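You operate a simulated robot arm through the tools that you are given. There is no shell and no other tool.

The job below is to be done with a simulated robot arm. You get a single attempt, and the scene is never put back.

## Task
Swap the brass hex spacer named on the job plate for the steel one.
Fine: turn its pocket to PICK; brass into the grey kit tray, steel into that pocket; then pocket 2 to PICK. Set down upright: what you pick out, steel hex spacer.

The check looks at the end state, three seconds after you hand in, the way a careful person would. Anything else that was tipped, shoved, dropped, spilled or broken makes it a failure.

## Robot
A 6-joint arm with a fingered hand, fixed in place. Base frame: the origin is on the floor under the middle of its stand, x ahead of it, y to its left, z up. Readings come in mm, rad, newtons and seconds.
With the tool pointing down near the work surface it reaches from about 500 to 960 mm from the base axis. Its first joint turns from -2.897 to 2.897 rad. Payload 5 kg.
Tool frame: the origin (TCP) lies between the finger pads and is the grasp point; the fingertips stand 43 mm ahead of it; z points along the fingers, y is the line along which they close. The gripper opens to 144 mm; its body begins 50 mm behind the TCP. The gripper is a hand of 5 fingers: y runs from the thumb to the fingers, the wrist lies at [-21, -133, -233] in the tool frame.
Orientation is told as [roll, pitch, yaw] about the base's x, y, z axes, in that order, counted from this pose: with the fingers straight down and the wrist toward the robot, the tool's x, y and z point along [0, 1, 0], [1, 0, 0] and [0, 0, -1] of the base frame.

## Interface
- The arm moves only by the tool move_arm. Its argument "commands" is a list of rows, each a list of 2 entries, a list of its own where there are three numbers: the turn, a rotation vector about the tool's x, y, z in rad, then the shift along the tool's x, y, z in cm. In form: [[[ax, ay, az], [dx, dy, dz]], ...]. A call has 1 to 20 rows; each row shifts and turns the commanded pose from where the row before left it, along the tool's axes as they then stand. A row lasts 0.2 s, in which the tool goes at most 50 mm and 0.15 rad; a call with a longer step from one row to the next is refused whole. A pose out of reach is approached as far as the arm can. The call stops where the force on the tool passes 90 N (or 10 N more than at its start, if that is more) or the arm is blocked; 0.2 s more then pass. In this call time passes only in rows, and 0.2 s behind the last. The reply holds the time, the measured pose of the TCP, the force on the tool along the base axes, the opening and the grip force, in the units named above and with some noise, with the torque about the TCP (base axes, N m) and any sound that the robot's microphone picked up.
- Cameras (640 x 400 px; columns grow to the right, rows downward): "scene" is fixed at [210.3, 510.2, 1563.7]; the picture's right is [0.09, -1.00, 0.00], its down [-0.88, -0.08, -0.47] and it looks along [0.47, 0.04, -0.88] (base axes); focal length 333 px, centre (320, 200). "wrist" rides on the gripper at [86, -108, -168] in the tool frame; the picture's right is [-0.80, 0.28, -0.53], its down [-0.54, -0.73, 0.42] and it looks along [-0.27, 0.63, 0.73] (tool axes); focal length 275 px, centre (320, 200). There is no depth. A picture from a camera that has moved, and an enlarged one, comes with that camera's place and axes in the base frame and with its lens. The place of the scene camera against the robot may be out by one fixed shift of up to 25 mm in any direction.
- camera(camera): a new picture of that camera. It takes no simulated time.
- raise_lower(by): slides the trunk up (or, below 0, down) by that many mm; the arm rides with it, the base frame stays. It gives what a move gives, with no picture.
- curl_fingers(index, middle, ring, little, thumb_bend, thumb_turn): sets how far each is bent, from 0 (flat) to 1 (curled in); at 0.3 the hand is open as for a grip, at 0.7 the pads meet at the TCP. One left out holds its place. A second passes; each finger stops where it meets its share of the squeeze, and holds until it gets a number again. It is the only way to open and close the hand. It gives what a move gives, with no picture; readings hold the bend of each and the force on index, middle, ring, little, thumb and palm. thumb_turn goes from beside the hand (0) to across from the fingers (1), as for a grip.
- inspect(camera, box): a new picture of the part [left, top, right, bottom] of that camera's present view, enlarged. It takes no simulated time.
- hand_in(): hands the job in; it is judged then, once.

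Places have to be worked out from the pictures, the camera data and where the tool is seen. Open the gripper and draw the arm clear of the work before you hand the job in, unless the task says otherwise.

The tools are called after "Call:" as a command line: name --argument value ..., lists and objects as JSON in quotes. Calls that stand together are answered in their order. move_arm: Moves the arm, as the interface text tells. Its arguments: {"type":"object","properties":{"commands":{"type":"array"}},"required":["commands"]} The other tools are called the same way: raise_lower (by) moves the trunk up or down; curl_fingers (index, middle, ring, little, thumb_bend, thumb_turn) moves the fingers one by one; camera (camera) takes a picture; inspect (camera, box) takes an enlarged picture of a part of a camera's view; hand_in () hands the job in.

At the start:

```text
time_s: 0.0
tool_pos: [477.9, 347.1, 1213.3]
tcp_rot: [0.0, 0.0, -0.002]
contact_force: [0.1, 0.6, 0.6]
wrist_torque: [-0.01, 0.02, 0.01]
gripper_width: 143.6
grip_force: 0.0
shape: jaw
bend: [0.3, 0.3, 0.3, 0.3, 0.3, 0.98]
finger forces: [0.1, 0.1, 0.0, 0.1, 0.1, 0.0]
trunk travel left (down, up): [-475.0, 115.0]
```

scene: 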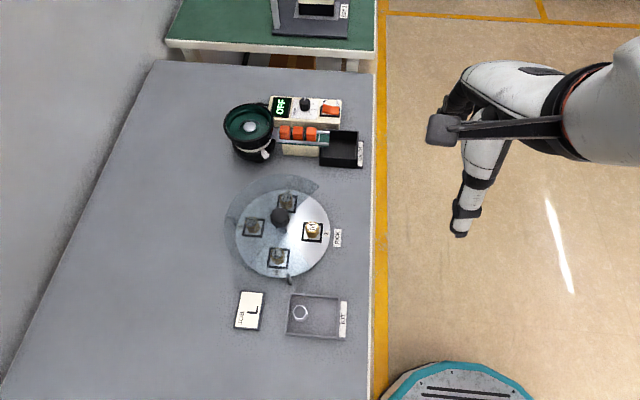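
wrist: 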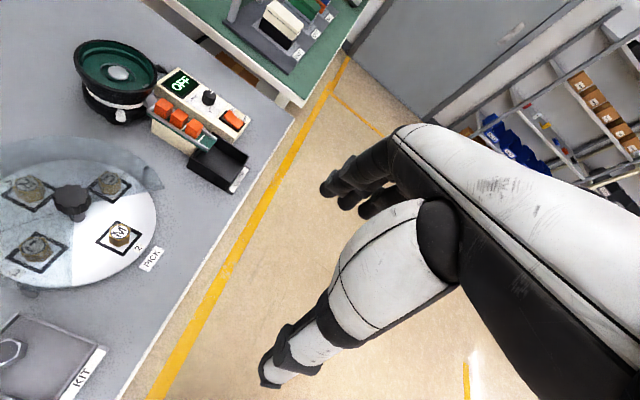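

I start by looking closer at the turntable, the job plate and the kit tray before any motion.

Call:
inspect --camera "scene" --box '[220, 165, 350, 290]'

Call:
inspect --camera "scene" --box '[225, 270, 365, 350]'

Call:
inspect --camera "scene" --box '[215, 85, 375, 185]'

Call:
inspect --camera "wrist" --box '[0, 130, 180, 300]'

```text
3.20 times, centred on (285, 228) of scene
camera zoom: at [210.3, 510.2, 1563.7], right [0.09, -1.0, 0.0], down [-0.88, -0.08, -0.47], along [0.47, 0.04, -0.88], focal length 1066 px, centre (432, 112)
```

zoom: 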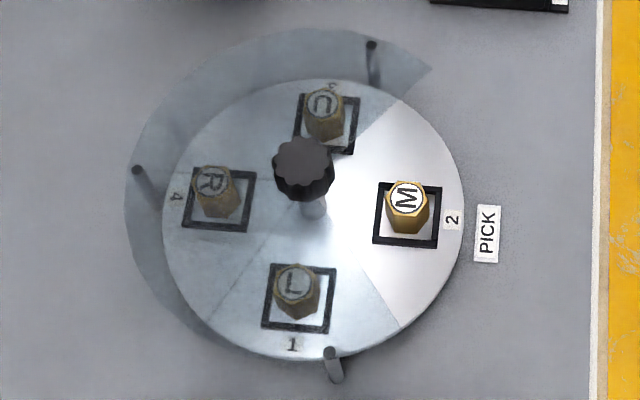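

```text
4.57 times, centred on (295, 310) of scene
camera zoom: at [210.3, 510.2, 1563.7], right [0.09, -1.0, 0.0], down [-0.88, -0.08, -0.47], along [0.47, 0.04, -0.88], focal length 1523 px, centre (434, -303)
```

zoom: 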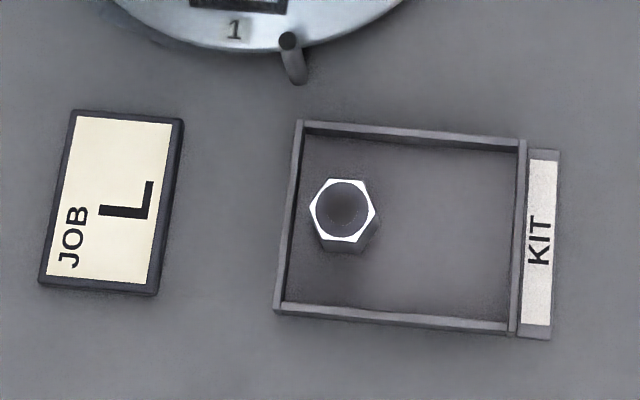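

```text
4.00 times, centred on (295, 135) of scene
camera zoom: at [210.3, 510.2, 1563.7], right [0.09, -1.0, 0.0], down [-0.88, -0.08, -0.47], along [0.47, 0.04, -0.88], focal length 1333 px, centre (420, 460)
```

zoom: 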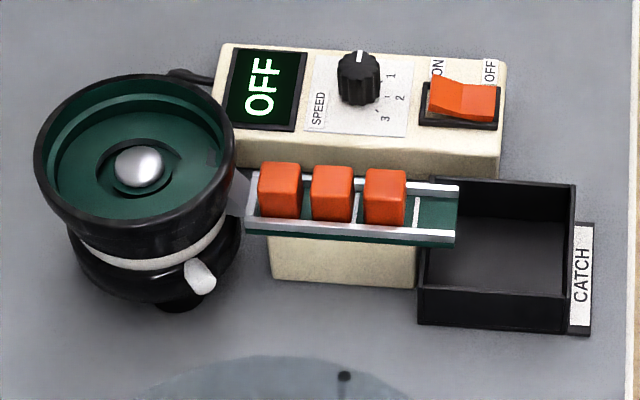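

```text
2.35 times, centred on (90, 215) of wrist
camera zoom: at [371.4, 432.5, 1381.2], right [0.28, -0.8, 0.53], down [-0.73, -0.54, -0.42], along [0.63, -0.27, -0.73], focal length 648 px, centre (861, 165)
```

zoom: 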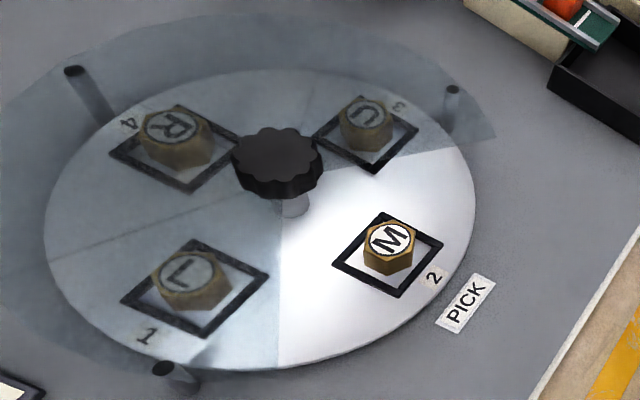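

The plate reads "L"; L sits in pocket 1 (robot side), M in pocket 2 at PICK, and the cover leaves only the PICK sector open. I'll shift the hand 300 mm to +y high in free air to get a second wrist view for triangulating.

Call:
move_arm --commands '[[[0, 0, 0], [5, 0, 0]], [[0, 0, 0], [5, 0, 0]], [[0, 0, 0], [5, 0, 0]], [[0, 0, 0], [5, 0, 0]], [[0, 0, 0], [5, 0, 0]], [[0, 0, 0], [5, 0, 0]]]'

Call:
camera --camera "wrist"

Call:
camera --camera "scene"

```text
time_s: 1.4
tool_pos: [466.8, 640.8, 1197.6]
tcp_rot: [-0.003, 0.0, 0.0]
contact_force: [-1.1, 1.7, 3.0]
wrist_torque: [-0.12, -0.04, -0.02]
gripper_width: 143.9
grip_force: 0.1
shape: jaw
bend: [0.3, 0.3, 0.3, 0.3, 0.3, 0.97]
finger forces: [0.1, 0.0, 0.0, 0.1, 0.0, 0.0]
out of reach, approached as far as the arm can: row 6
trunk travel left (down, up): [-475.0, 115.0]
```

```text
taken
camera wrist: at [359.8, 726.7, 1364.6], right [0.28, -0.79, 0.54], down [-0.73, -0.54, -0.42], along [0.63, -0.27, -0.73], focal length 275 px, centre (320, 200)
```

wrist: 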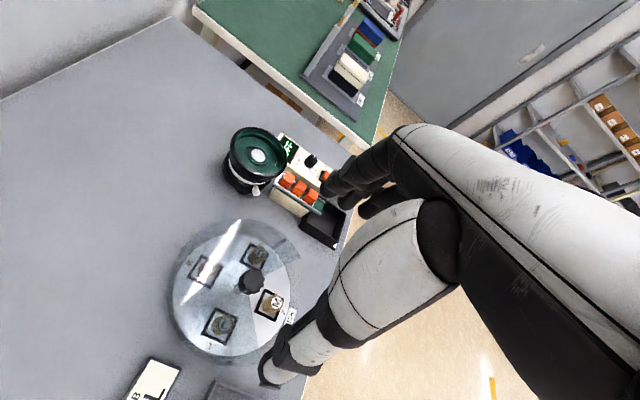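

```text
taken
```

scene: 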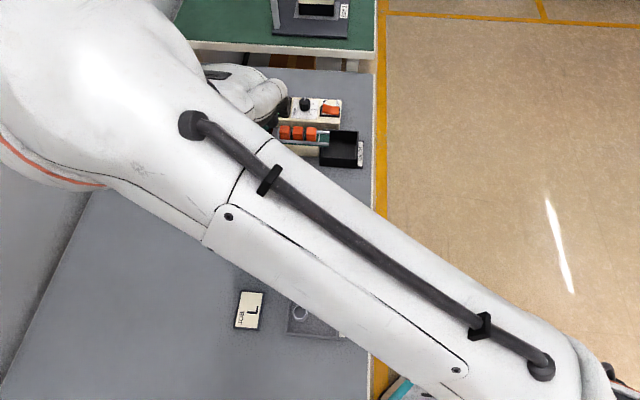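

The reach limit was met at this height; the picture still shows the turntable. I'll enlarge it for triangulation.

Call:
inspect --camera "wrist" --box '[160, 210, 320, 310]'

Call:
inspect --camera "wrist" --box '[110, 280, 310, 400]'

```text
4.00 times, centred on (240, 260) of wrist
camera zoom: at [359.8, 726.7, 1364.6], right [0.28, -0.79, 0.54], down [-0.73, -0.54, -0.42], along [0.63, -0.27, -0.73], focal length 1101 px, centre (640, -40)
```

zoom: 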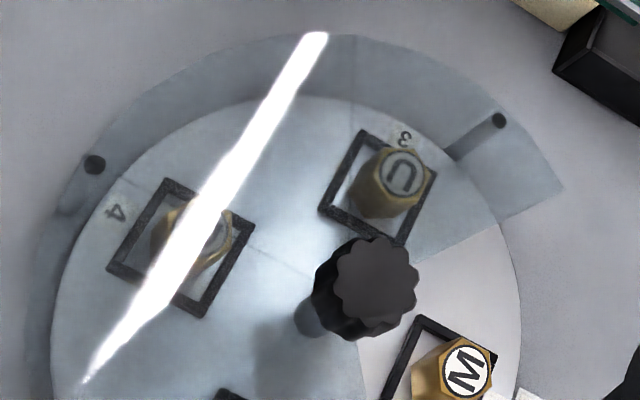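

```text
3.20 times, centred on (210, 340) of wrist
camera zoom: at [359.8, 726.7, 1364.6], right [0.28, -0.79, 0.54], down [-0.73, -0.54, -0.42], along [0.63, -0.27, -0.73], focal length 881 px, centre (672, -248)
```

zoom: 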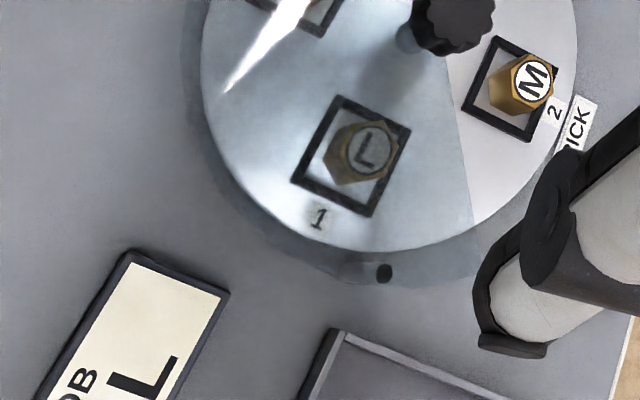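

Triangulating gives roughly: knob top (525, 615, 905), M top (525, 544, 856), L top (455, 615, 856), so the table centre is about (525, 615) with a pocket radius near 70 mm. I'll go back to -y and lower the trunk 100 mm for a closer, unobstructed look.

Call:
move_arm --commands '[[[0, 0, 0], [-4.3, 0, 0]], [[0, 0, 0], [-4.3, 0, 0]], [[0, 0, 0], [-4.3, 0, 0]], [[0, 0, 0], [-4.3, 0, 0]]]'

Call:
raise_lower --by -100

Call:
camera --camera "wrist"

Call:
inspect --camera "wrist" --box '[60, 120, 280, 300]'

Call:
camera --camera "scene"

```text
time_s: 2.4
tool_pos: [462.4, 461.6, 1202.9]
tcp_rot: [0.001, 0.003, 0.0]
contact_force: [-0.2, 0.3, -0.7]
wrist_torque: [-0.02, 0.07, 0.01]
gripper_width: 143.9
grip_force: 0.0
shape: jaw
bend: [0.3, 0.3, 0.3, 0.3, 0.3, 0.98]
finger forces: [0.1, 0.0, 0.1, 0.1, 0.1, 0.0]
trunk travel left (down, up): [-475.0, 115.0]
```

```text
time_s: 3.7
tool_pos: [462.4, 462.1, 1102.8]
tcp_rot: [0.0, 0.0, 0.0]
contact_force: [0.3, 0.4, 0.1]
wrist_torque: [0.0, -0.01, -0.01]
gripper_width: 144.0
grip_force: 0.0
shape: jaw
bend: [0.3, 0.3, 0.3, 0.3, 0.3, 0.98]
finger forces: [0.0, 0.0, 0.0, 0.0, 0.1, 0.0]
trunk travel left (down, up): [-375.0, 215.0]
```

```text
taken
camera wrist: at [356.1, 548.3, 1270.5], right [0.28, -0.8, 0.53], down [-0.73, -0.54, -0.42], along [0.63, -0.27, -0.73], focal length 275 px, centre (320, 200)
```

wrist: 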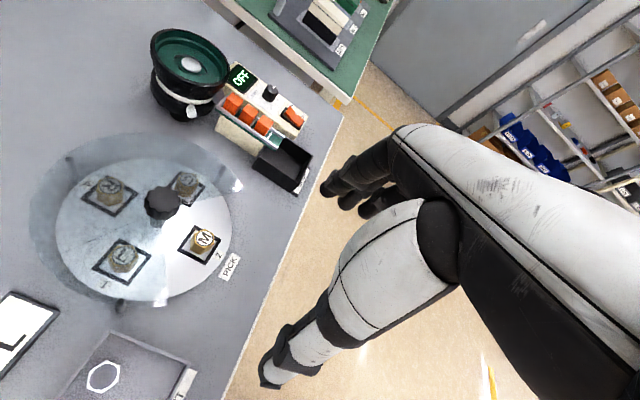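

```text
2.22 times, centred on (170, 210) of wrist
camera zoom: at [356.1, 548.3, 1270.5], right [0.28, -0.8, 0.53], down [-0.73, -0.54, -0.42], along [0.63, -0.27, -0.73], focal length 612 px, centre (653, 178)
```

zoom: 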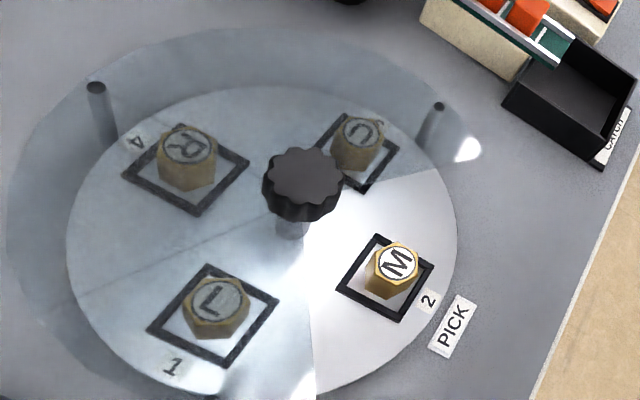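

```text
taken
```

scene: 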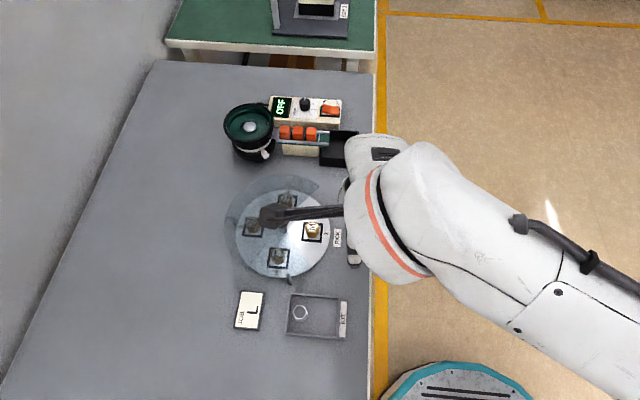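

View 3 confirms: M top about (525, 544, 855), disk surface about z 820, cover about z 866, knob about z 880–900. Now I'll study the hand itself in the wrist view before and after changing the finger bends in free air.

Call:
inspect --camera "wrist" --box '[220, 110, 480, 400]'

Call:
curl_fingers --index 0.6 --middle 0.6 --ring 1.0 --little 1.0 --thumb_bend 0.6 --thumb_turn 1.0

Call:
inspect --camera "wrist" --box '[220, 110, 480, 400]'

Call:
inspect --camera "scene" --box '[250, 120, 450, 290]'

```text
1.38 times, centred on (350, 255) of wrist
camera zoom: at [356.1, 548.3, 1270.5], right [0.28, -0.8, 0.53], down [-0.73, -0.54, -0.42], along [0.63, -0.27, -0.73], focal length 380 px, centre (279, 124)
```

zoom: 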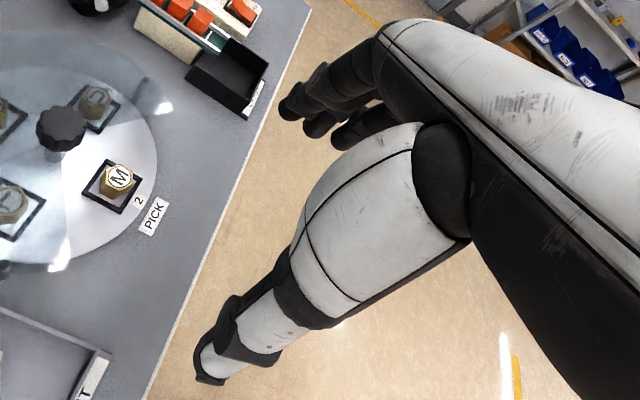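

```text
time_s: 4.7
tool_pos: [463.2, 462.6, 1103.3]
tcp_rot: [-0.001, 0.0, 0.0]
contact_force: [0.0, -0.3, -1.0]
wrist_torque: [0.0, 0.01, 0.02]
gripper_width: 43.0
grip_force: 0.0
shape: fingers
bend: [0.6, 0.6, 1.0, 1.0, 0.6, 1.0]
finger forces: [0.1, 0.0, 0.1, 0.0, 0.1, 0.0]
trunk travel left (down, up): [-375.0, 215.0]
```

```text
1.38 times, centred on (350, 255) of wrist
camera zoom: at [356.1, 548.3, 1270.3], right [0.28, -0.8, 0.53], down [-0.73, -0.54, -0.42], along [0.63, -0.27, -0.73], focal length 380 px, centre (279, 124)
```

zoom: 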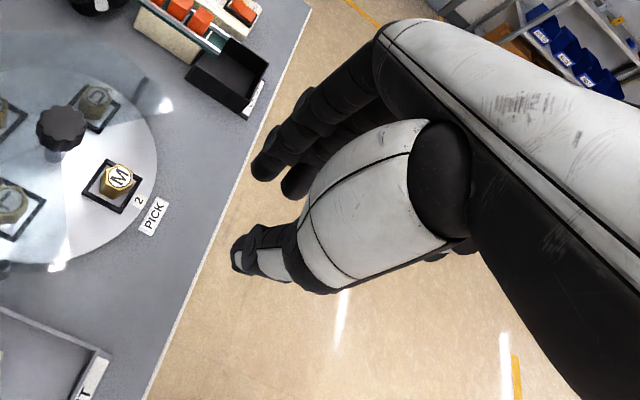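

```text
2.35 times, centred on (350, 205) of scene
camera zoom: at [210.3, 510.2, 1563.7], right [0.09, -1.0, 0.0], down [-0.88, -0.08, -0.47], along [0.47, 0.04, -0.88], focal length 784 px, centre (249, 188)
```

zoom: 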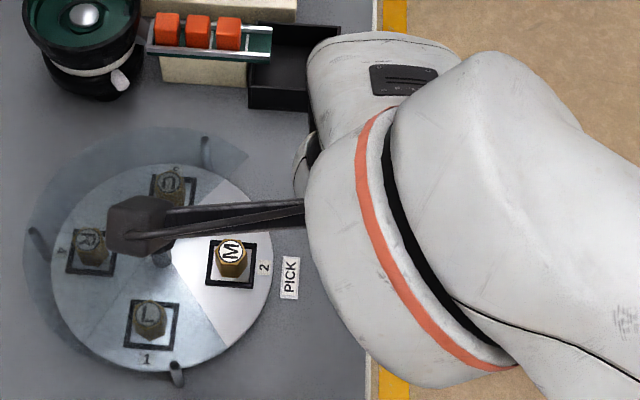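

The index sits at tool +x and the thumb at about x = 0, opposing between index and middle; the curled ring and little fingers go clear. To learn the pinch profile (how far the tips stand ahead when closed) I'll roll the hand about 60° in free air so the scene camera sees it from the side.

Call:
move_arm --commands '[[[0, 0.15, 0], [-1, 0, 0]], [[0, 0.15, 0], [-1, 0, 0]], [[0, 0.15, 0], [-1, 0, 0]], [[0, 0.15, 0], [-1, 0, 0]], [[0, 0.15, 0], [0, 0, 0]], [[0, 0.15, 0], [0, 0, 0]], [[0, 0.15, 0], [0, 0, 0]]]'

Call:
camera --camera "scene"

Call:
inspect --camera "scene" --box '[270, 130, 430, 260]'

```text
time_s: 6.5
tool_pos: [458.0, 409.6, 1063.4]
tcp_rot: [0.794, -0.139, 0.132]
contact_force: [0.0, -0.8, 0.2]
wrist_torque: [0.02, 0.0, 0.02]
gripper_width: 42.8
grip_force: 0.0
shape: fingers
bend: [0.6, 0.6, 1.0, 1.0, 0.6, 1.0]
finger forces: [0.0, 0.0, 0.0, 0.1, 0.1, 0.0]
trunk travel left (down, up): [-375.0, 215.0]
stopped in row 7: the arm was blocked; the commanded pose is now the measured one
```

```text
taken
```

scene: 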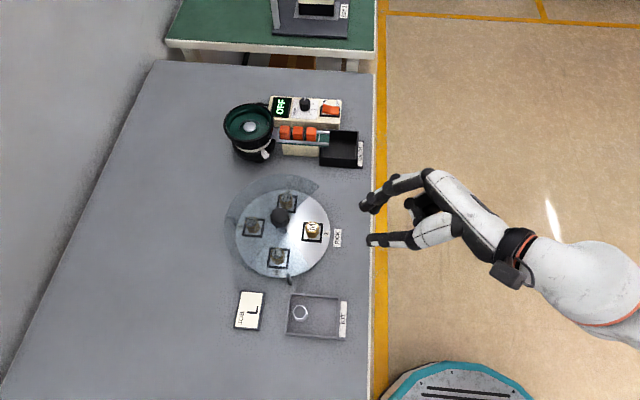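

```text
3.08 times, centred on (350, 195) of scene
camera zoom: at [210.3, 510.2, 1563.7], right [0.09, -1.0, 0.0], down [-0.88, -0.08, -0.47], along [0.47, 0.04, -0.88], focal length 1025 px, centre (228, 215)
```

zoom: 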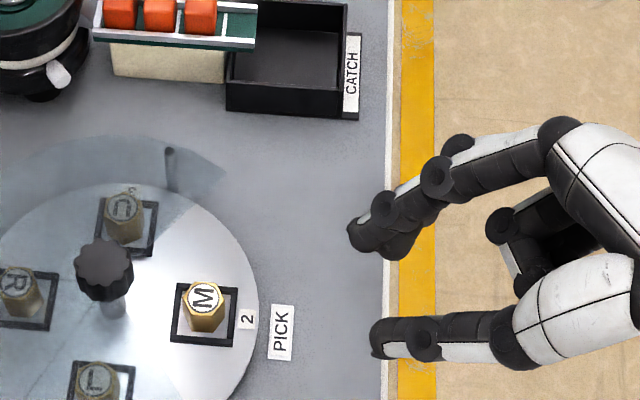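

The profile view shows a tip-to-tip pinch: thumb distal nearly parallel to tool z, fingertips hooking in, tips about 40 mm ahead of the TCP. I'll undo the roll (roll, pitch, yaw back to 0), shift toward (440, 470), and lower the trunk for a close-up of the knob, cover and window.

Call:
move_arm --commands '[[[0, -0.15, 0], [0, 0, 0]], [[0, -0.15, 0], [0, 0, 0]], [[0, -0.15, 0], [0, 0, 0]], [[0, -0.15, 0], [0, 0, 0]], [[0, -0.15, 0], [0, 0, 0]], [[0, -0.044, 0], [0, 0, 0]], [[0.139, 0, 0], [0, 0, 0]], [[0, 0, 0.132], [0, 0, 0]], [[0, 0, 0], [3, -1, 0]], [[0, 0, 0], [3, -1, 0]]]'

Call:
raise_lower --by -65

Call:
camera --camera "wrist"

Call:
inspect --camera "wrist" --box '[60, 60, 300, 240]'

```text
time_s: 8.7
tool_pos: [436.0, 472.4, 1064.2]
tcp_rot: [-0.001, -0.001, 0.0]
contact_force: [-0.2, 0.1, 0.1]
wrist_torque: [0.01, -0.02, 0.01]
gripper_width: 42.6
grip_force: 0.0
shape: fingers
bend: [0.6, 0.6, 1.0, 1.0, 0.6, 1.0]
finger forces: [0.1, 0.0, 0.1, 0.0, 0.0, 0.0]
trunk travel left (down, up): [-375.0, 215.0]
```

```text
time_s: 9.8
tool_pos: [436.4, 472.4, 999.0]
tcp_rot: [0.002, -0.001, 0.0]
contact_force: [-0.2, 0.3, -0.6]
wrist_torque: [0.0, 0.01, -0.02]
gripper_width: 42.5
grip_force: 0.1
shape: fingers
bend: [0.6, 0.6, 1.0, 1.0, 0.6, 1.0]
finger forces: [0.0, 0.0, 0.0, 0.1, 0.1, 0.0]
trunk travel left (down, up): [-310.0, 280.0]
```

```text
taken
camera wrist: at [329.1, 558.0, 1166.9], right [0.28, -0.8, 0.53], down [-0.72, -0.54, -0.43], along [0.63, -0.27, -0.73], focal length 275 px, centre (320, 200)
```

wrist: 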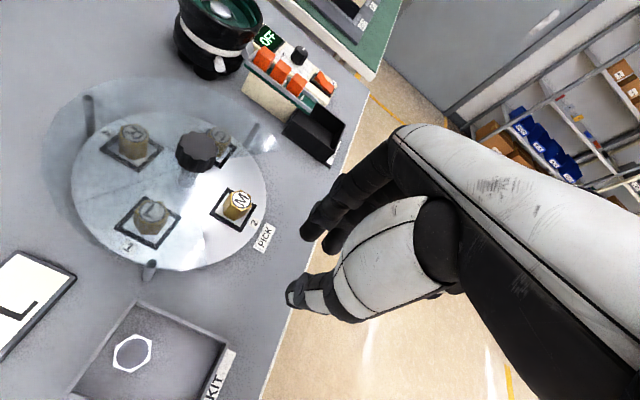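

```text
2.22 times, centred on (180, 150) of wrist
camera zoom: at [329.1, 558.0, 1166.9], right [0.28, -0.8, 0.53], down [-0.72, -0.54, -0.43], along [0.63, -0.27, -0.73], focal length 612 px, centre (631, 311)
```

zoom: 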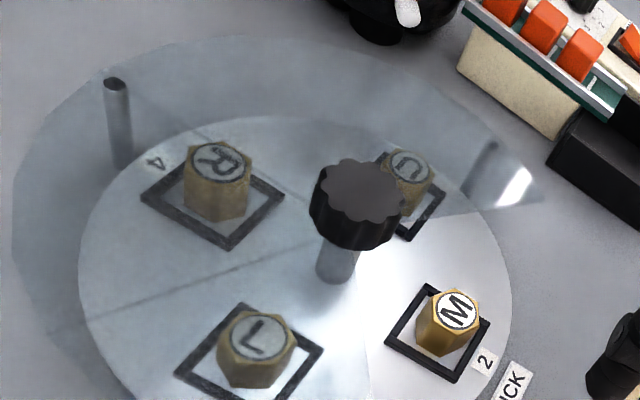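

Knob top now solves to (525, 613, 903), underside near z 880, and a cover post top to about z 861. I'll zoom in on the cover corner, the near window edge and the tray/steel spacer in this same view.

Call:
inspect --camera "wrist" --box '[200, 100, 300, 165]'

Call:
inspect --camera "wrist" --box '[110, 180, 290, 290]'

Call:
inspect --camera "wrist" --box '[0, 240, 260, 400]'

Call:
inspect --camera "scene" --box '[220, 165, 350, 290]'

```text
6.15 times, centred on (250, 132) of wrist
camera zoom: at [329.1, 558.0, 1166.9], right [0.28, -0.8, 0.53], down [-0.72, -0.54, -0.43], along [0.63, -0.27, -0.73], focal length 1694 px, centre (751, 615)
```

zoom: 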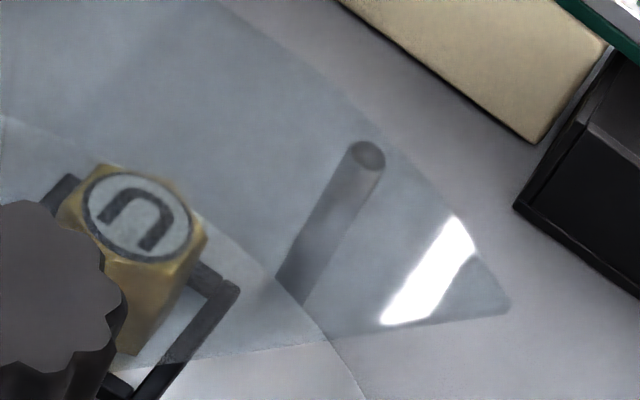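

```text
3.56 times, centred on (200, 235) of wrist
camera zoom: at [329.1, 558.0, 1166.9], right [0.28, -0.8, 0.53], down [-0.72, -0.54, -0.43], along [0.63, -0.27, -0.73], focal length 979 px, centre (747, 76)
```

zoom: 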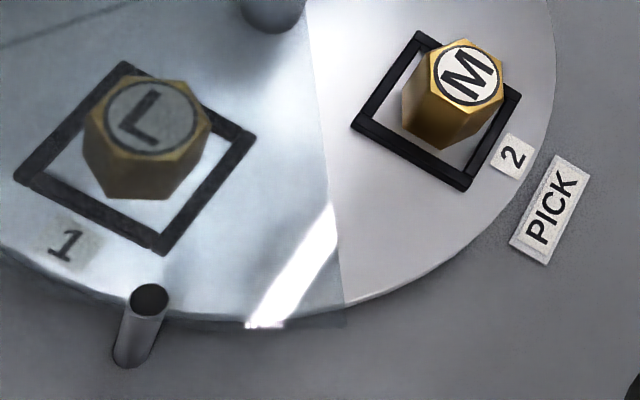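

```text
2.46 times, centred on (130, 320) of wrist
camera zoom: at [329.1, 558.0, 1166.9], right [0.28, -0.8, 0.53], down [-0.72, -0.54, -0.43], along [0.63, -0.27, -0.73], focal length 678 px, centre (788, -95)
```

zoom: 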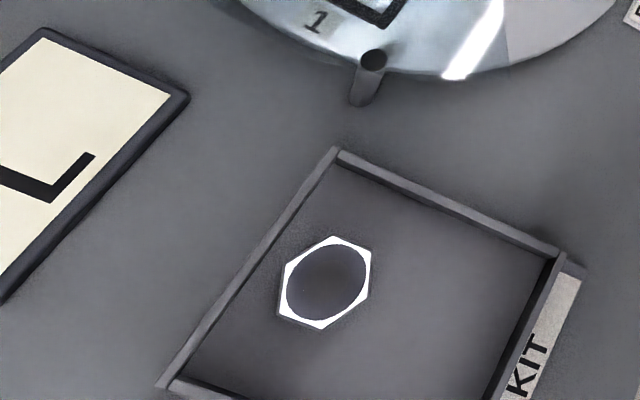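

```text
3.20 times, centred on (285, 228) of scene
camera zoom: at [210.3, 510.2, 1563.7], right [0.09, -1.0, 0.0], down [-0.88, -0.08, -0.47], along [0.47, 0.04, -0.88], focal length 1066 px, centre (432, 112)
```

zoom: 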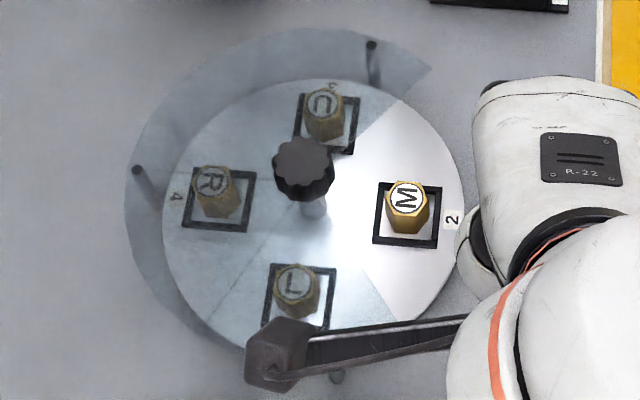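

The window half-angle works out to about 52°, cover top about z 863, so there's roughly 15 mm under the knob. I'll move above the knob at a safe height (tips about z 955), open to bend 0.5, and yaw to -45° to test the reach before touching anything.

Call:
curl_fingers --index 0.5 --middle 0.5 --ring 1.0 --little 1.0 --thumb_bend 0.5 --thumb_turn 1.0

Call:
move_arm --commands '[[[0, 0, 0], [3.5, 2.2, 0]], [[0, 0, 0], [3.5, 2.2, 0]], [[0, 0, 0], [3.5, 2.2, 0]], [[0, 0, 0], [3.5, 2.2, 0]], [[0, 0, 0.131], [0, 0, 0]], [[0, 0, 0.131], [0, 0, 0]], [[0, 0, 0.131], [0, 0, 0]], [[0, 0, 0.131], [0, 0, 0]], [[0, 0, 0.131], [0, 0, 0]], [[0, 0, 0.131], [0, 0, 0]]]'

Call:
camera --camera "wrist"

Call:
camera --camera "scene"

```text
time_s: 10.8
tool_pos: [436.7, 472.1, 999.2]
tcp_rot: [0.001, -0.002, 0.0]
contact_force: [0.4, 0.5, 0.1]
wrist_torque: [0.0, 0.0, 0.03]
gripper_width: 77.6
grip_force: 0.0
shape: fingers
bend: [0.5, 0.5, 1.0, 1.0, 0.5, 1.0]
finger forces: [0.0, 0.0, 0.1, 0.0, 0.0, 0.0]
trunk travel left (down, up): [-310.0, 280.0]
```

```text
time_s: 13.0
tool_pos: [459.2, 583.3, 930.0]
tcp_rot: [0.005, 0.003, -0.788]
contact_force: [0.3, 0.2, 0.1]
wrist_torque: [0.0, 0.03, -0.02]
gripper_width: 77.8
grip_force: 0.1
shape: fingers
bend: [0.5, 0.5, 1.0, 1.0, 0.5, 1.0]
finger forces: [0.1, 0.1, 0.1, 0.0, 0.0, 0.0]
out of reach, approached as far as the arm can: row 6, 7, 8, 9, 10
trunk travel left (down, up): [-310.0, 280.0]
```

```text
taken
camera wrist: at [445.1, 719.5, 1099.0], right [-0.37, -0.77, 0.53], down [-0.9, 0.13, -0.42], along [0.25, -0.63, -0.73], focal length 275 px, centre (320, 200)
```

wrist: 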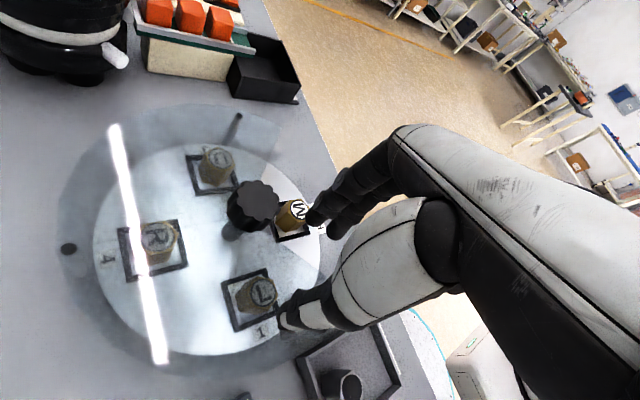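

```text
taken
```

scene: 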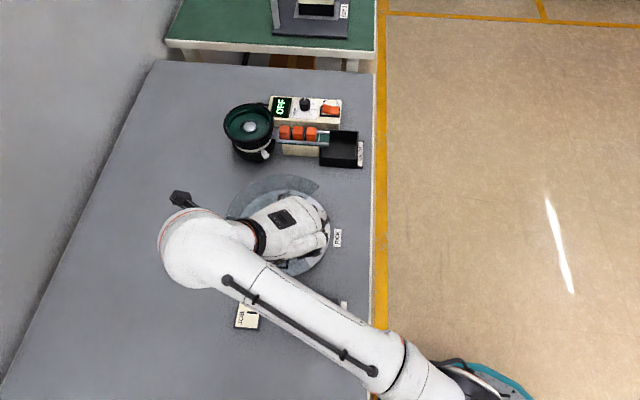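

At this trunk height the pose is out of reach (the arm sagged to z 930, still clear of everything); the shoortfall points up and outward, so the shoulder is too low. I'll raise the trunk 250 mm and then bring the hand down by arm motion.

Call:
raise_lower --by 250

Call:
move_arm --commands '[[[0, 0, 0], [0, 0, 2]], [[0, 0, 0], [0, 0, 3]]]'

```text
time_s: 15.6
tool_pos: [459.2, 582.5, 1181.0]
tcp_rot: [0.005, 0.003, -0.787]
contact_force: [-0.5, -0.6, -0.1]
wrist_torque: [-0.01, 0.01, 0.04]
gripper_width: 77.9
grip_force: 0.1
shape: fingers
bend: [0.5, 0.5, 1.0, 1.0, 0.5, 1.0]
finger forces: [0.1, 0.1, 0.0, 0.1, 0.0, 0.1]
trunk travel left (down, up): [-560.0, 30.0]
```

```text
time_s: 16.1
tool_pos: [458.6, 584.2, 1170.6]
tcp_rot: [0.004, 0.003, -0.784]
contact_force: [1.1, -0.8, 0.0]
wrist_torque: [-0.01, 0.04, -0.04]
gripper_width: 77.9
grip_force: 0.1
shape: fingers
bend: [0.5, 0.5, 1.0, 1.0, 0.5, 1.0]
finger forces: [0.1, 0.0, 0.0, 0.0, 0.0, 0.0]
out of reach, approached as far as the arm can: row 1, 2
trunk travel left (down, up): [-560.0, 30.0]
```

The commanded pose is evidently kept (still short of it). I continue downward 200 mm, which should bring the hand to about (525, 612, 999), still 50 mm above the knob at the tips.

Call:
move_arm --commands '[[[0, 0, 0], [0, 0, 4]], [[0, 0, 0], [0, 0, 4]], [[0, 0, 0], [0, 0, 4]], [[0, 0, 0], [0, 0, 4]]]'

```text
time_s: 17.1
tool_pos: [399.4, 618.2, 1106.7]
tcp_rot: [-0.021, -0.009, -0.804]
contact_force: [0.7, 0.7, -0.8]
wrist_torque: [-0.02, 0.05, -0.01]
gripper_width: 78.2
grip_force: 0.0
shape: fingers
bend: [0.5, 0.5, 1.0, 1.0, 0.5, 1.0]
finger forces: [0.0, 0.0, 0.0, 0.1, 0.1, 0.0]
out of reach, approached as far as the arm can: row 1, 2, 3, 4
trunk travel left (down, up): [-560.0, 30.0]
```

Yaw -45° puts the wrist too far out; the wrist is nearest the base for yaw around +45°, so a 0° to +90° turn is the better range. I back up and return to yaw 0 to check that the arm reaches (525, 612) there.

Call:
move_arm --commands '[[[0, 0, 0], [0, 0, -4]], [[0, 0, 0], [0, 0, -4]], [[0, 0, 0], [0, 0, -4]], [[0, 0, 0], [0, 0, -4]], [[0, 0, -0.131], [0, 0, 0]], [[0, 0, -0.131], [0, 0, 0]], [[0, 0, -0.131], [0, 0, 0]], [[0, 0, -0.131], [0, 0, 0]], [[0, 0, -0.131], [0, 0, 0]], [[0, 0, -0.131], [0, 0, 0]]]'

```text
time_s: 19.4
tool_pos: [382.5, 602.7, 1204.0]
tcp_rot: [0.006, -0.001, 0.001]
contact_force: [-0.5, -0.1, 0.2]
wrist_torque: [-0.03, 0.04, 0.0]
gripper_width: 78.1
grip_force: 0.0
shape: fingers
bend: [0.5, 0.5, 1.0, 1.0, 0.5, 1.0]
finger forces: [0.0, 0.1, 0.0, 0.1, 0.0, 0.1]
out of reach, approached as far as the arm can: row 2, 3, 4
trunk travel left (down, up): [-560.0, 30.0]
```

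The arm resettled at (382, 603, 1204), yaw 0; fitting the reach data suggests the shoulder is near z 1147 with the present trunk, ideal for this work height. I now go down to z 990 and then over the knob at yaw 0.

Call:
move_arm --commands '[[[0, 0, 0], [0, 0, 4.3]], [[0, 0, 0], [0, 0, 4.3]], [[0, 0, 0], [0, 0, 4.3]], [[0, 0, 0], [0, 0, 4.3]], [[0, 0, 0], [0, 0, 4.2]], [[0, 0, 0], [0.35, 3.56, 0]], [[0, 0, 0], [0.35, 3.56, 0]], [[0, 0, 0], [0.35, 3.56, 0]], [[0, 0, 0], [0.35, 3.56, 0]]]'

Call:
camera --camera "wrist"

Call:
camera --camera "scene"

```text
time_s: 21.4
tool_pos: [526.7, 619.2, 987.9]
tcp_rot: [0.006, -0.002, 0.002]
contact_force: [0.6, 0.5, -0.1]
wrist_torque: [0.02, 0.05, -0.02]
gripper_width: 78.1
grip_force: 0.1
shape: fingers
bend: [0.5, 0.5, 1.0, 1.0, 0.5, 1.0]
finger forces: [0.0, 0.1, 0.1, 0.0, 0.1, 0.0]
trunk travel left (down, up): [-560.0, 30.0]
```

```text
taken
camera wrist: at [419.9, 704.4, 1156.3], right [0.28, -0.8, 0.53], down [-0.72, -0.54, -0.43], along [0.63, -0.26, -0.73], focal length 275 px, centre (320, 200)
```

wrist: 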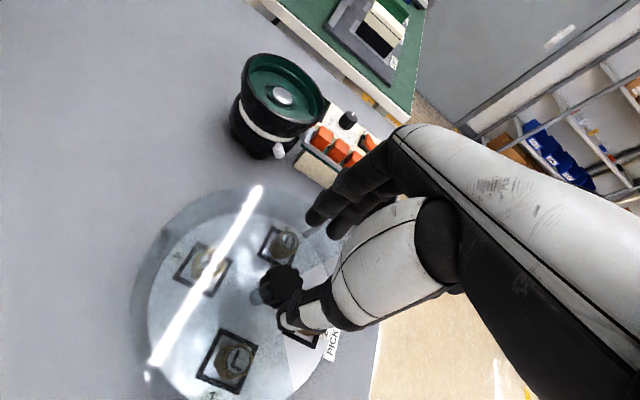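

```text
taken
```

scene: 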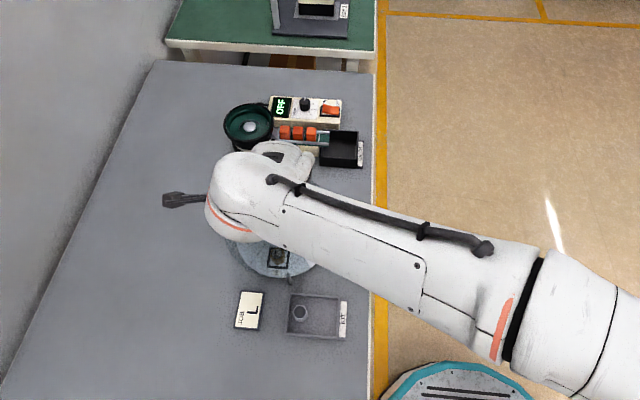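

Reachable here at yaw 0. I'll dry-run the +90° yaw (about tool z by -1.571) at this safe height to make sure the whole turn is possible.

Call:
move_arm --commands '[[[0, 0, -0.1428], [0, 0, 0]], [[0, 0, -0.1428], [0, 0, 0]], [[0, 0, -0.1428], [0, 0, 0]], [[0, 0, -0.1428], [0, 0, 0]], [[0, 0, -0.1428], [0, 0, 0]], [[0, 0, -0.1428], [0, 0, 0]], [[0, 0, -0.1428], [0, 0, 0]], [[0, 0, -0.1428], [0, 0, 0]], [[0, 0, -0.1428], [0, 0, 0]], [[0, 0, -0.1428], [0, 0, 0]], [[0, 0, -0.1428], [0, 0, 0]]]'

Call:
camera --camera "wrist"

Call:
camera --camera "scene"

```text
time_s: 23.8
tool_pos: [527.4, 617.8, 991.3]
tcp_rot: [-0.002, -0.007, 1.574]
contact_force: [0.5, -0.5, -0.9]
wrist_torque: [-0.01, 0.01, 0.02]
gripper_width: 78.1
grip_force: 0.0
shape: fingers
bend: [0.5, 0.5, 1.0, 1.0, 0.5, 1.0]
finger forces: [0.0, 0.0, 0.0, 0.0, 0.0, 0.0]
trunk travel left (down, up): [-560.0, 30.0]
```

```text
taken
camera wrist: at [442.3, 507.2, 1158.6], right [0.79, 0.28, 0.54], down [0.55, -0.72, -0.43], along [0.27, 0.63, -0.73], focal length 275 px, centre (320, 200)
```

wrist: 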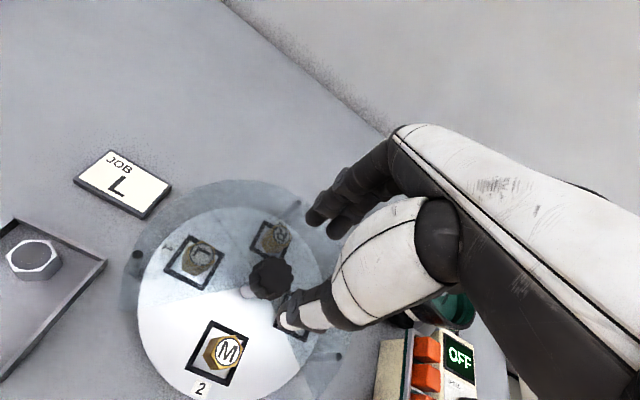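

```text
taken
```

scene: 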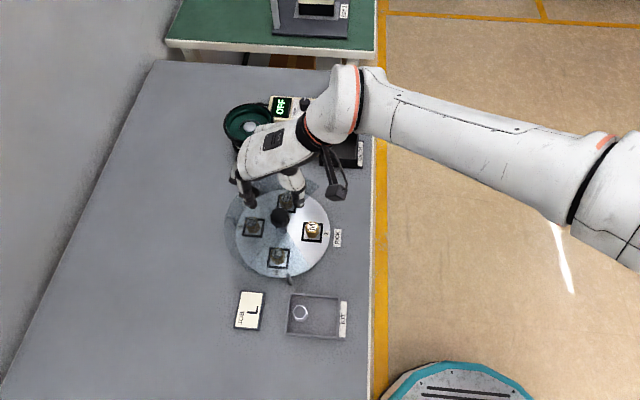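

The full 0°–90° range is reachable. This opposite-side view gives a fine cross-check, so I'll zoom in on the knob/hand, the tray with the steel spacer, and M's pocket.

Call:
inspect --camera "wrist" --box '[220, 210, 360, 350]'

Call:
inspect --camera "wrist" --box '[0, 200, 120, 390]'

Call:
inspect --camera "wrist" --box '[130, 220, 270, 400]'

Call:
inspect --camera "scene" --box '[220, 130, 350, 290]'

```text
2.86 times, centred on (290, 280) of wrist
camera zoom: at [442.3, 507.2, 1158.6], right [0.79, 0.28, 0.54], down [0.55, -0.72, -0.43], along [0.27, 0.63, -0.73], focal length 786 px, centre (406, -29)
```

zoom: 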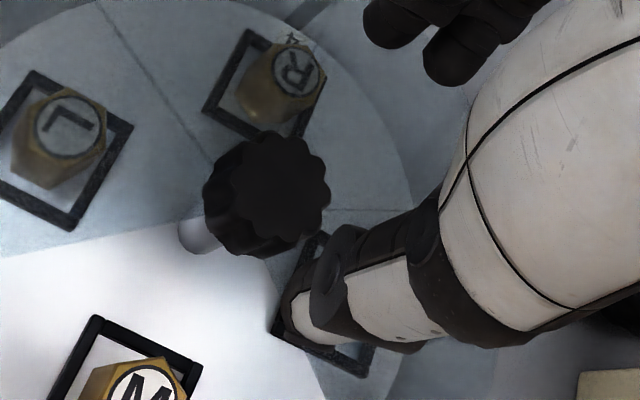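

```text
2.11 times, centred on (60, 295) of wrist
camera zoom: at [442.3, 507.2, 1158.6], right [0.79, 0.28, 0.54], down [0.55, -0.72, -0.43], along [0.27, 0.63, -0.73], focal length 580 px, centre (867, 0)
```

zoom: 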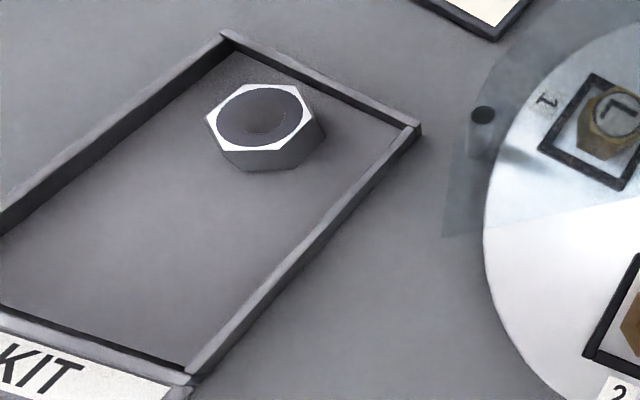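

```text
2.22 times, centred on (200, 310) of wrist
camera zoom: at [442.3, 507.2, 1158.6], right [0.79, 0.28, 0.54], down [0.55, -0.72, -0.43], along [0.27, 0.63, -0.73], focal length 612 px, centre (587, -44)
```

zoom: 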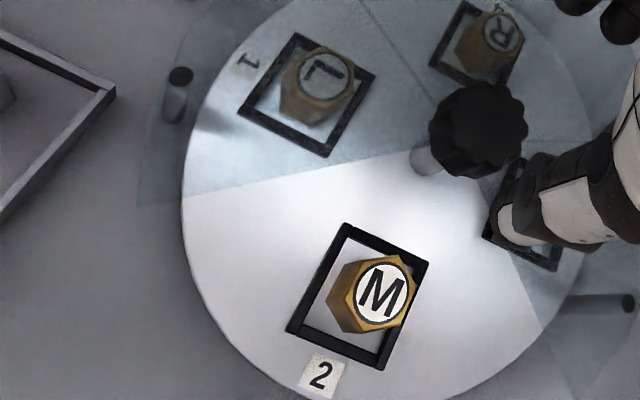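

```text
2.50 times, centred on (285, 210) of scene
camera zoom: at [210.3, 510.2, 1563.7], right [0.09, -1.0, 0.0], down [-0.88, -0.08, -0.47], along [0.47, 0.04, -0.88], focal length 833 px, centre (408, 175)
```

zoom: 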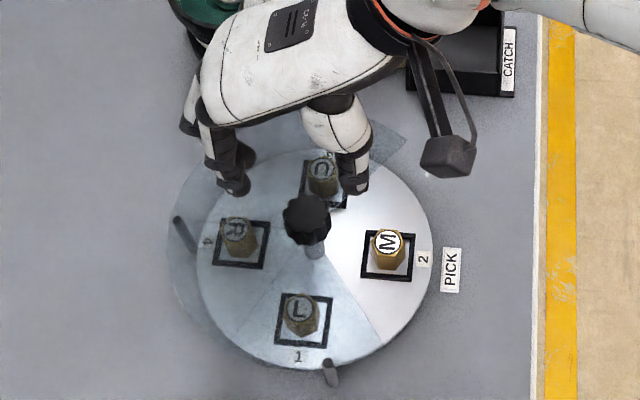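

Combined views: knob axis about (523, 612), top z about 905, cover about z 866±5, steel spacer axis about (337, 552), M about (523, 543.5). Index/middle/thumb tips sit at tool x ≈ +8/-19/+2, so I want the knob at tool x ≈ -4. I return to yaw 0 and come down to z 960 above the knob, then check.

Call:
move_arm --commands '[[[0, 0, 0.1431], [0, 0, 0]], [[0, 0, 0.1431], [0, 0, 0]], [[0, 0, 0.1431], [0, 0, 0]], [[0, 0, 0.1431], [0, 0, 0]], [[0, 0, 0.1431], [0, 0, 0]], [[0, 0, 0.1431], [0, 0, 0]], [[0, 0, 0.1431], [0, 0, 0]], [[0, 0, 0.1431], [0, 0, 0]], [[0, 0, 0.1431], [0, 0, 0]], [[0, 0, 0.1431], [0, 0, 0]], [[0, 0, 0.1431], [0, 0, 0]], [[0, 0, 0], [-0.18, -0.44, 3.1]]]'

Call:
camera --camera "wrist"

Call:
inspect --camera "wrist" --box '[200, 160, 380, 360]'

```text
time_s: 26.4
tool_pos: [521.4, 615.2, 960.1]
tcp_rot: [0.006, -0.002, -0.005]
contact_force: [0.4, 1.0, 1.0]
wrist_torque: [0.0, 0.03, 0.01]
gripper_width: 78.4
grip_force: 0.0
shape: fingers
bend: [0.5, 0.5, 1.0, 1.0, 0.5, 1.0]
finger forces: [0.0, 0.0, 0.0, 0.0, 0.1, 0.0]
trunk travel left (down, up): [-560.0, 30.0]
```

```text
taken
camera wrist: at [415.0, 701.8, 1128.2], right [0.28, -0.8, 0.53], down [-0.73, -0.54, -0.43], along [0.63, -0.27, -0.73], focal length 275 px, centre (320, 200)
```

wrist: 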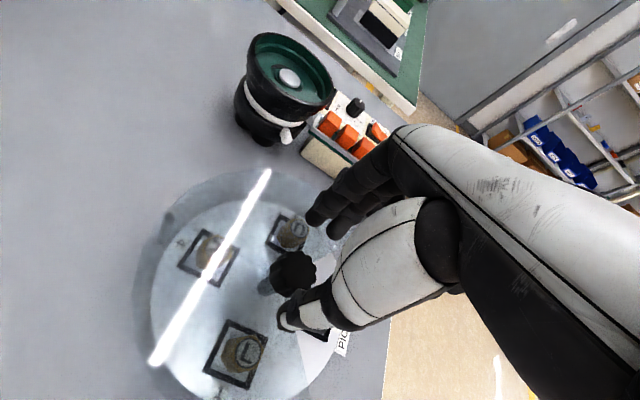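

```text
2.00 times, centred on (290, 260) of wrist
camera zoom: at [415.0, 701.8, 1128.2], right [0.28, -0.8, 0.53], down [-0.73, -0.54, -0.43], along [0.63, -0.27, -0.73], focal length 551 px, centre (380, 80)
```

zoom: 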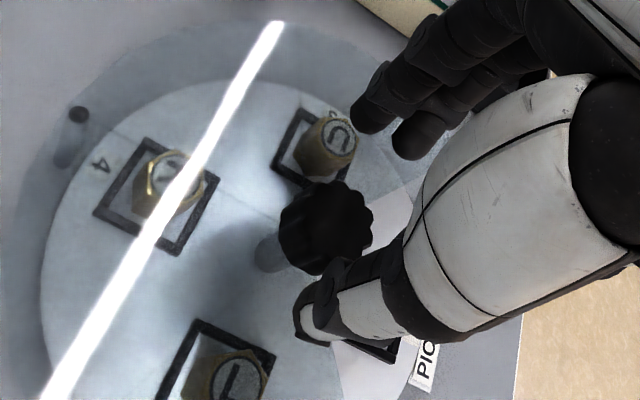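

The knob lies within 2–3 mm of the tool axis in this view. I descend 36 mm to z ≈ 924 (tips ≈ z 881, beside the knob, above the cover), nudging 2 mm in tool x.

Call:
move_arm --commands '[[[0, 0, 0], [0.1, 0.1, 1.2]], [[0, 0, 0], [0.1, 0.1, 1.2]], [[0, 0, 0], [0, 0, 1.2]]]'

Call:
inspect --camera "wrist" --box '[200, 160, 380, 360]'

Call:
inspect --camera "scene" --box '[200, 110, 380, 290]'

```text
time_s: 27.1
tool_pos: [523.7, 618.5, 924.6]
tcp_rot: [0.007, -0.002, -0.001]
contact_force: [0.9, -0.4, 0.1]
wrist_torque: [0.01, -0.01, 0.0]
gripper_width: 78.0
grip_force: 0.0
shape: fingers
bend: [0.5, 0.5, 1.0, 1.0, 0.5, 1.0]
finger forces: [0.0, 0.0, 0.1, 0.0, 0.0, 0.0]
trunk travel left (down, up): [-560.0, 30.0]
```

```text
2.00 times, centred on (290, 260) of wrist
camera zoom: at [417.2, 704.3, 1092.6], right [0.28, -0.8, 0.53], down [-0.73, -0.54, -0.43], along [0.63, -0.26, -0.73], focal length 551 px, centre (380, 80)
```

zoom: 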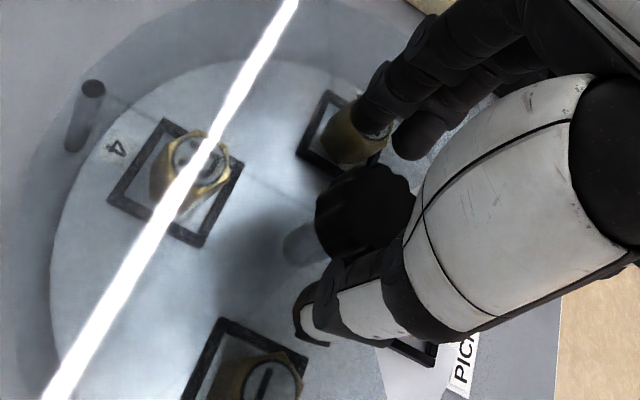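

```text
2.22 times, centred on (290, 200) of scene
camera zoom: at [210.3, 510.2, 1563.7], right [0.09, -1.0, 0.0], down [-0.88, -0.08, -0.47], along [0.47, 0.04, -0.88], focal length 740 px, centre (387, 200)
```

zoom: 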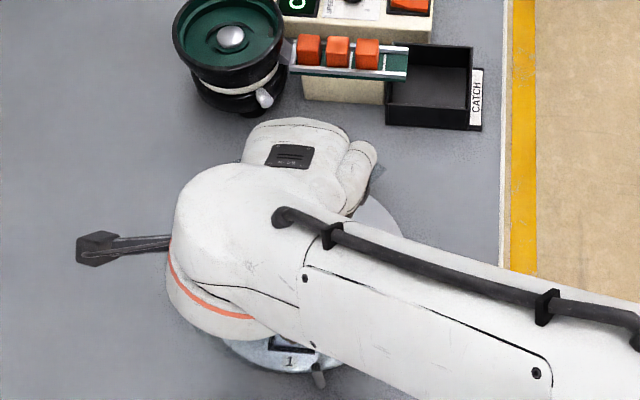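

The tips now flank the knob with no contact force. I close thumb, index and middle toward 0.62 to take hold of the knob and read each finger's bend and force.

Call:
curl_fingers --index 0.62 --middle 0.62 --thumb_bend 0.62

Call:
inspect --camera "wrist" --box '[240, 180, 360, 320]'

```text
time_s: 28.1
tool_pos: [523.5, 619.2, 925.2]
tcp_rot: [0.006, -0.002, -0.002]
contact_force: [-5.0, 0.1, -1.7]
wrist_torque: [-0.02, 0.21, -0.05]
gripper_width: 42.9
grip_force: 2.7
shape: fingers
bend: [0.62, 0.62, 1.0, 1.0, 0.59, 1.0]
finger forces: [0.1, 0.2, 0.1, 0.0, 5.8, 0.1]
trunk travel left (down, up): [-560.0, 30.0]
```

```text
2.86 times, centred on (300, 250) of wrist
camera zoom: at [416.6, 704.3, 1092.8], right [0.28, -0.8, 0.53], down [-0.73, -0.54, -0.43], along [0.63, -0.26, -0.73], focal length 786 px, centre (377, 57)
```

zoom: 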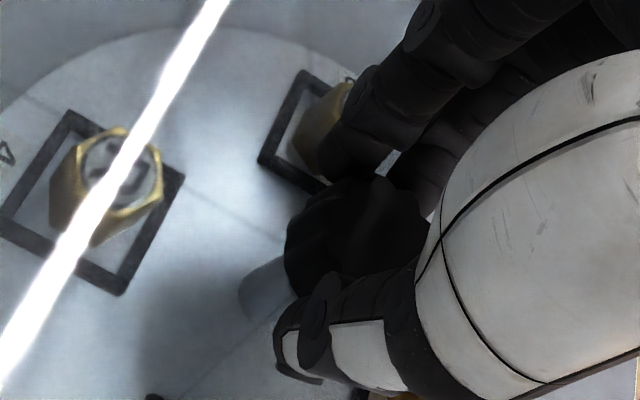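

The thumb touches first (5.8 N) with the fingers just short of contact, so the knob is nearly centred. I close further to get a firm hold.

Call:
curl_fingers --index 0.7 --middle 0.7 --thumb_bend 0.66

Call:
inspect --camera "wrist" --box '[240, 180, 360, 320]'

```text
time_s: 29.1
tool_pos: [525.1, 618.6, 924.2]
tcp_rot: [0.006, 0.0, -0.004]
contact_force: [5.6, 0.6, -0.6]
wrist_torque: [-0.02, -0.24, 0.06]
gripper_width: 39.6
grip_force: 13.4
shape: fingers
bend: [0.64, 0.65, 1.0, 1.0, 0.59, 1.0]
finger forces: [6.7, 8.6, 0.1, 0.0, 10.4, 0.1]
trunk travel left (down, up): [-560.0, 30.0]
```

```text
2.86 times, centred on (300, 250) of wrist
camera zoom: at [418.2, 704.1, 1092.9], right [0.28, -0.8, 0.53], down [-0.73, -0.54, -0.43], along [0.63, -0.26, -0.73], focal length 786 px, centre (377, 57)
```

zoom: 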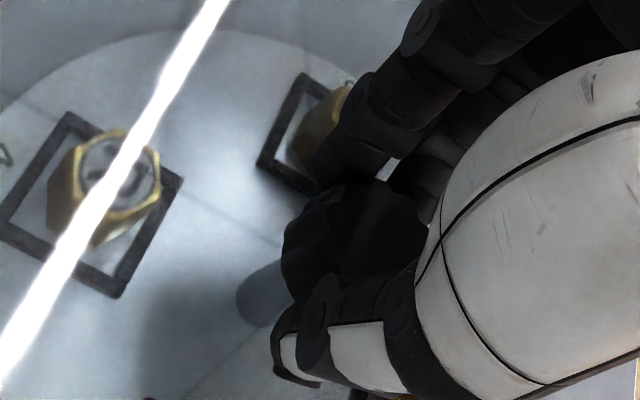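

All three fingers hold the knob (7–10 N each), which sits near tool (-3, -4). I try a first small turn of about 16° around that point and check torque and disk movement.

Call:
move_arm --commands '[[[0, 0, -0.14], [0.057, -0.043, 0]], [[0, 0, -0.14], [0.057, -0.043, 0]]]'

Call:
inspect --camera "wrist" --box '[120, 160, 360, 400]'

```text
time_s: 29.8
tool_pos: [524.2, 620.0, 925.1]
tcp_rot: [0.006, -0.004, 0.28]
contact_force: [6.1, -0.8, 1.4]
wrist_torque: [-0.06, -0.27, 0.01]
gripper_width: 39.2
grip_force: 13.5
shape: fingers
bend: [0.64, 0.65, 1.0, 1.0, 0.6, 1.0]
finger forces: [6.4, 9.8, 0.0, 0.0, 10.5, 0.0]
trunk travel left (down, up): [-560.0, 30.0]
```

```text
1.67 times, centred on (240, 280) of wrist
camera zoom: at [396.6, 671.5, 1092.5], right [0.49, -0.69, 0.53], down [-0.55, -0.72, -0.43], along [0.68, -0.08, -0.73], focal length 459 px, centre (453, 67)
```

zoom: 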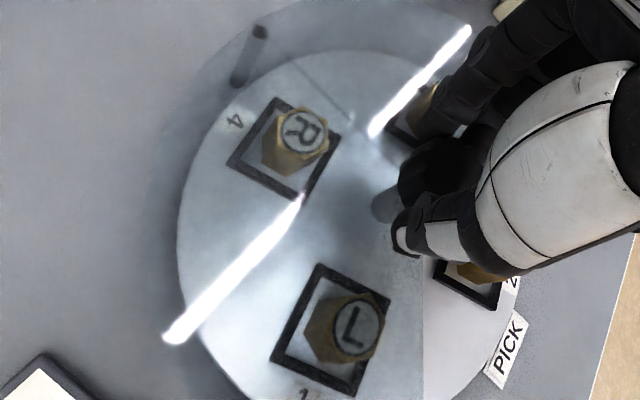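

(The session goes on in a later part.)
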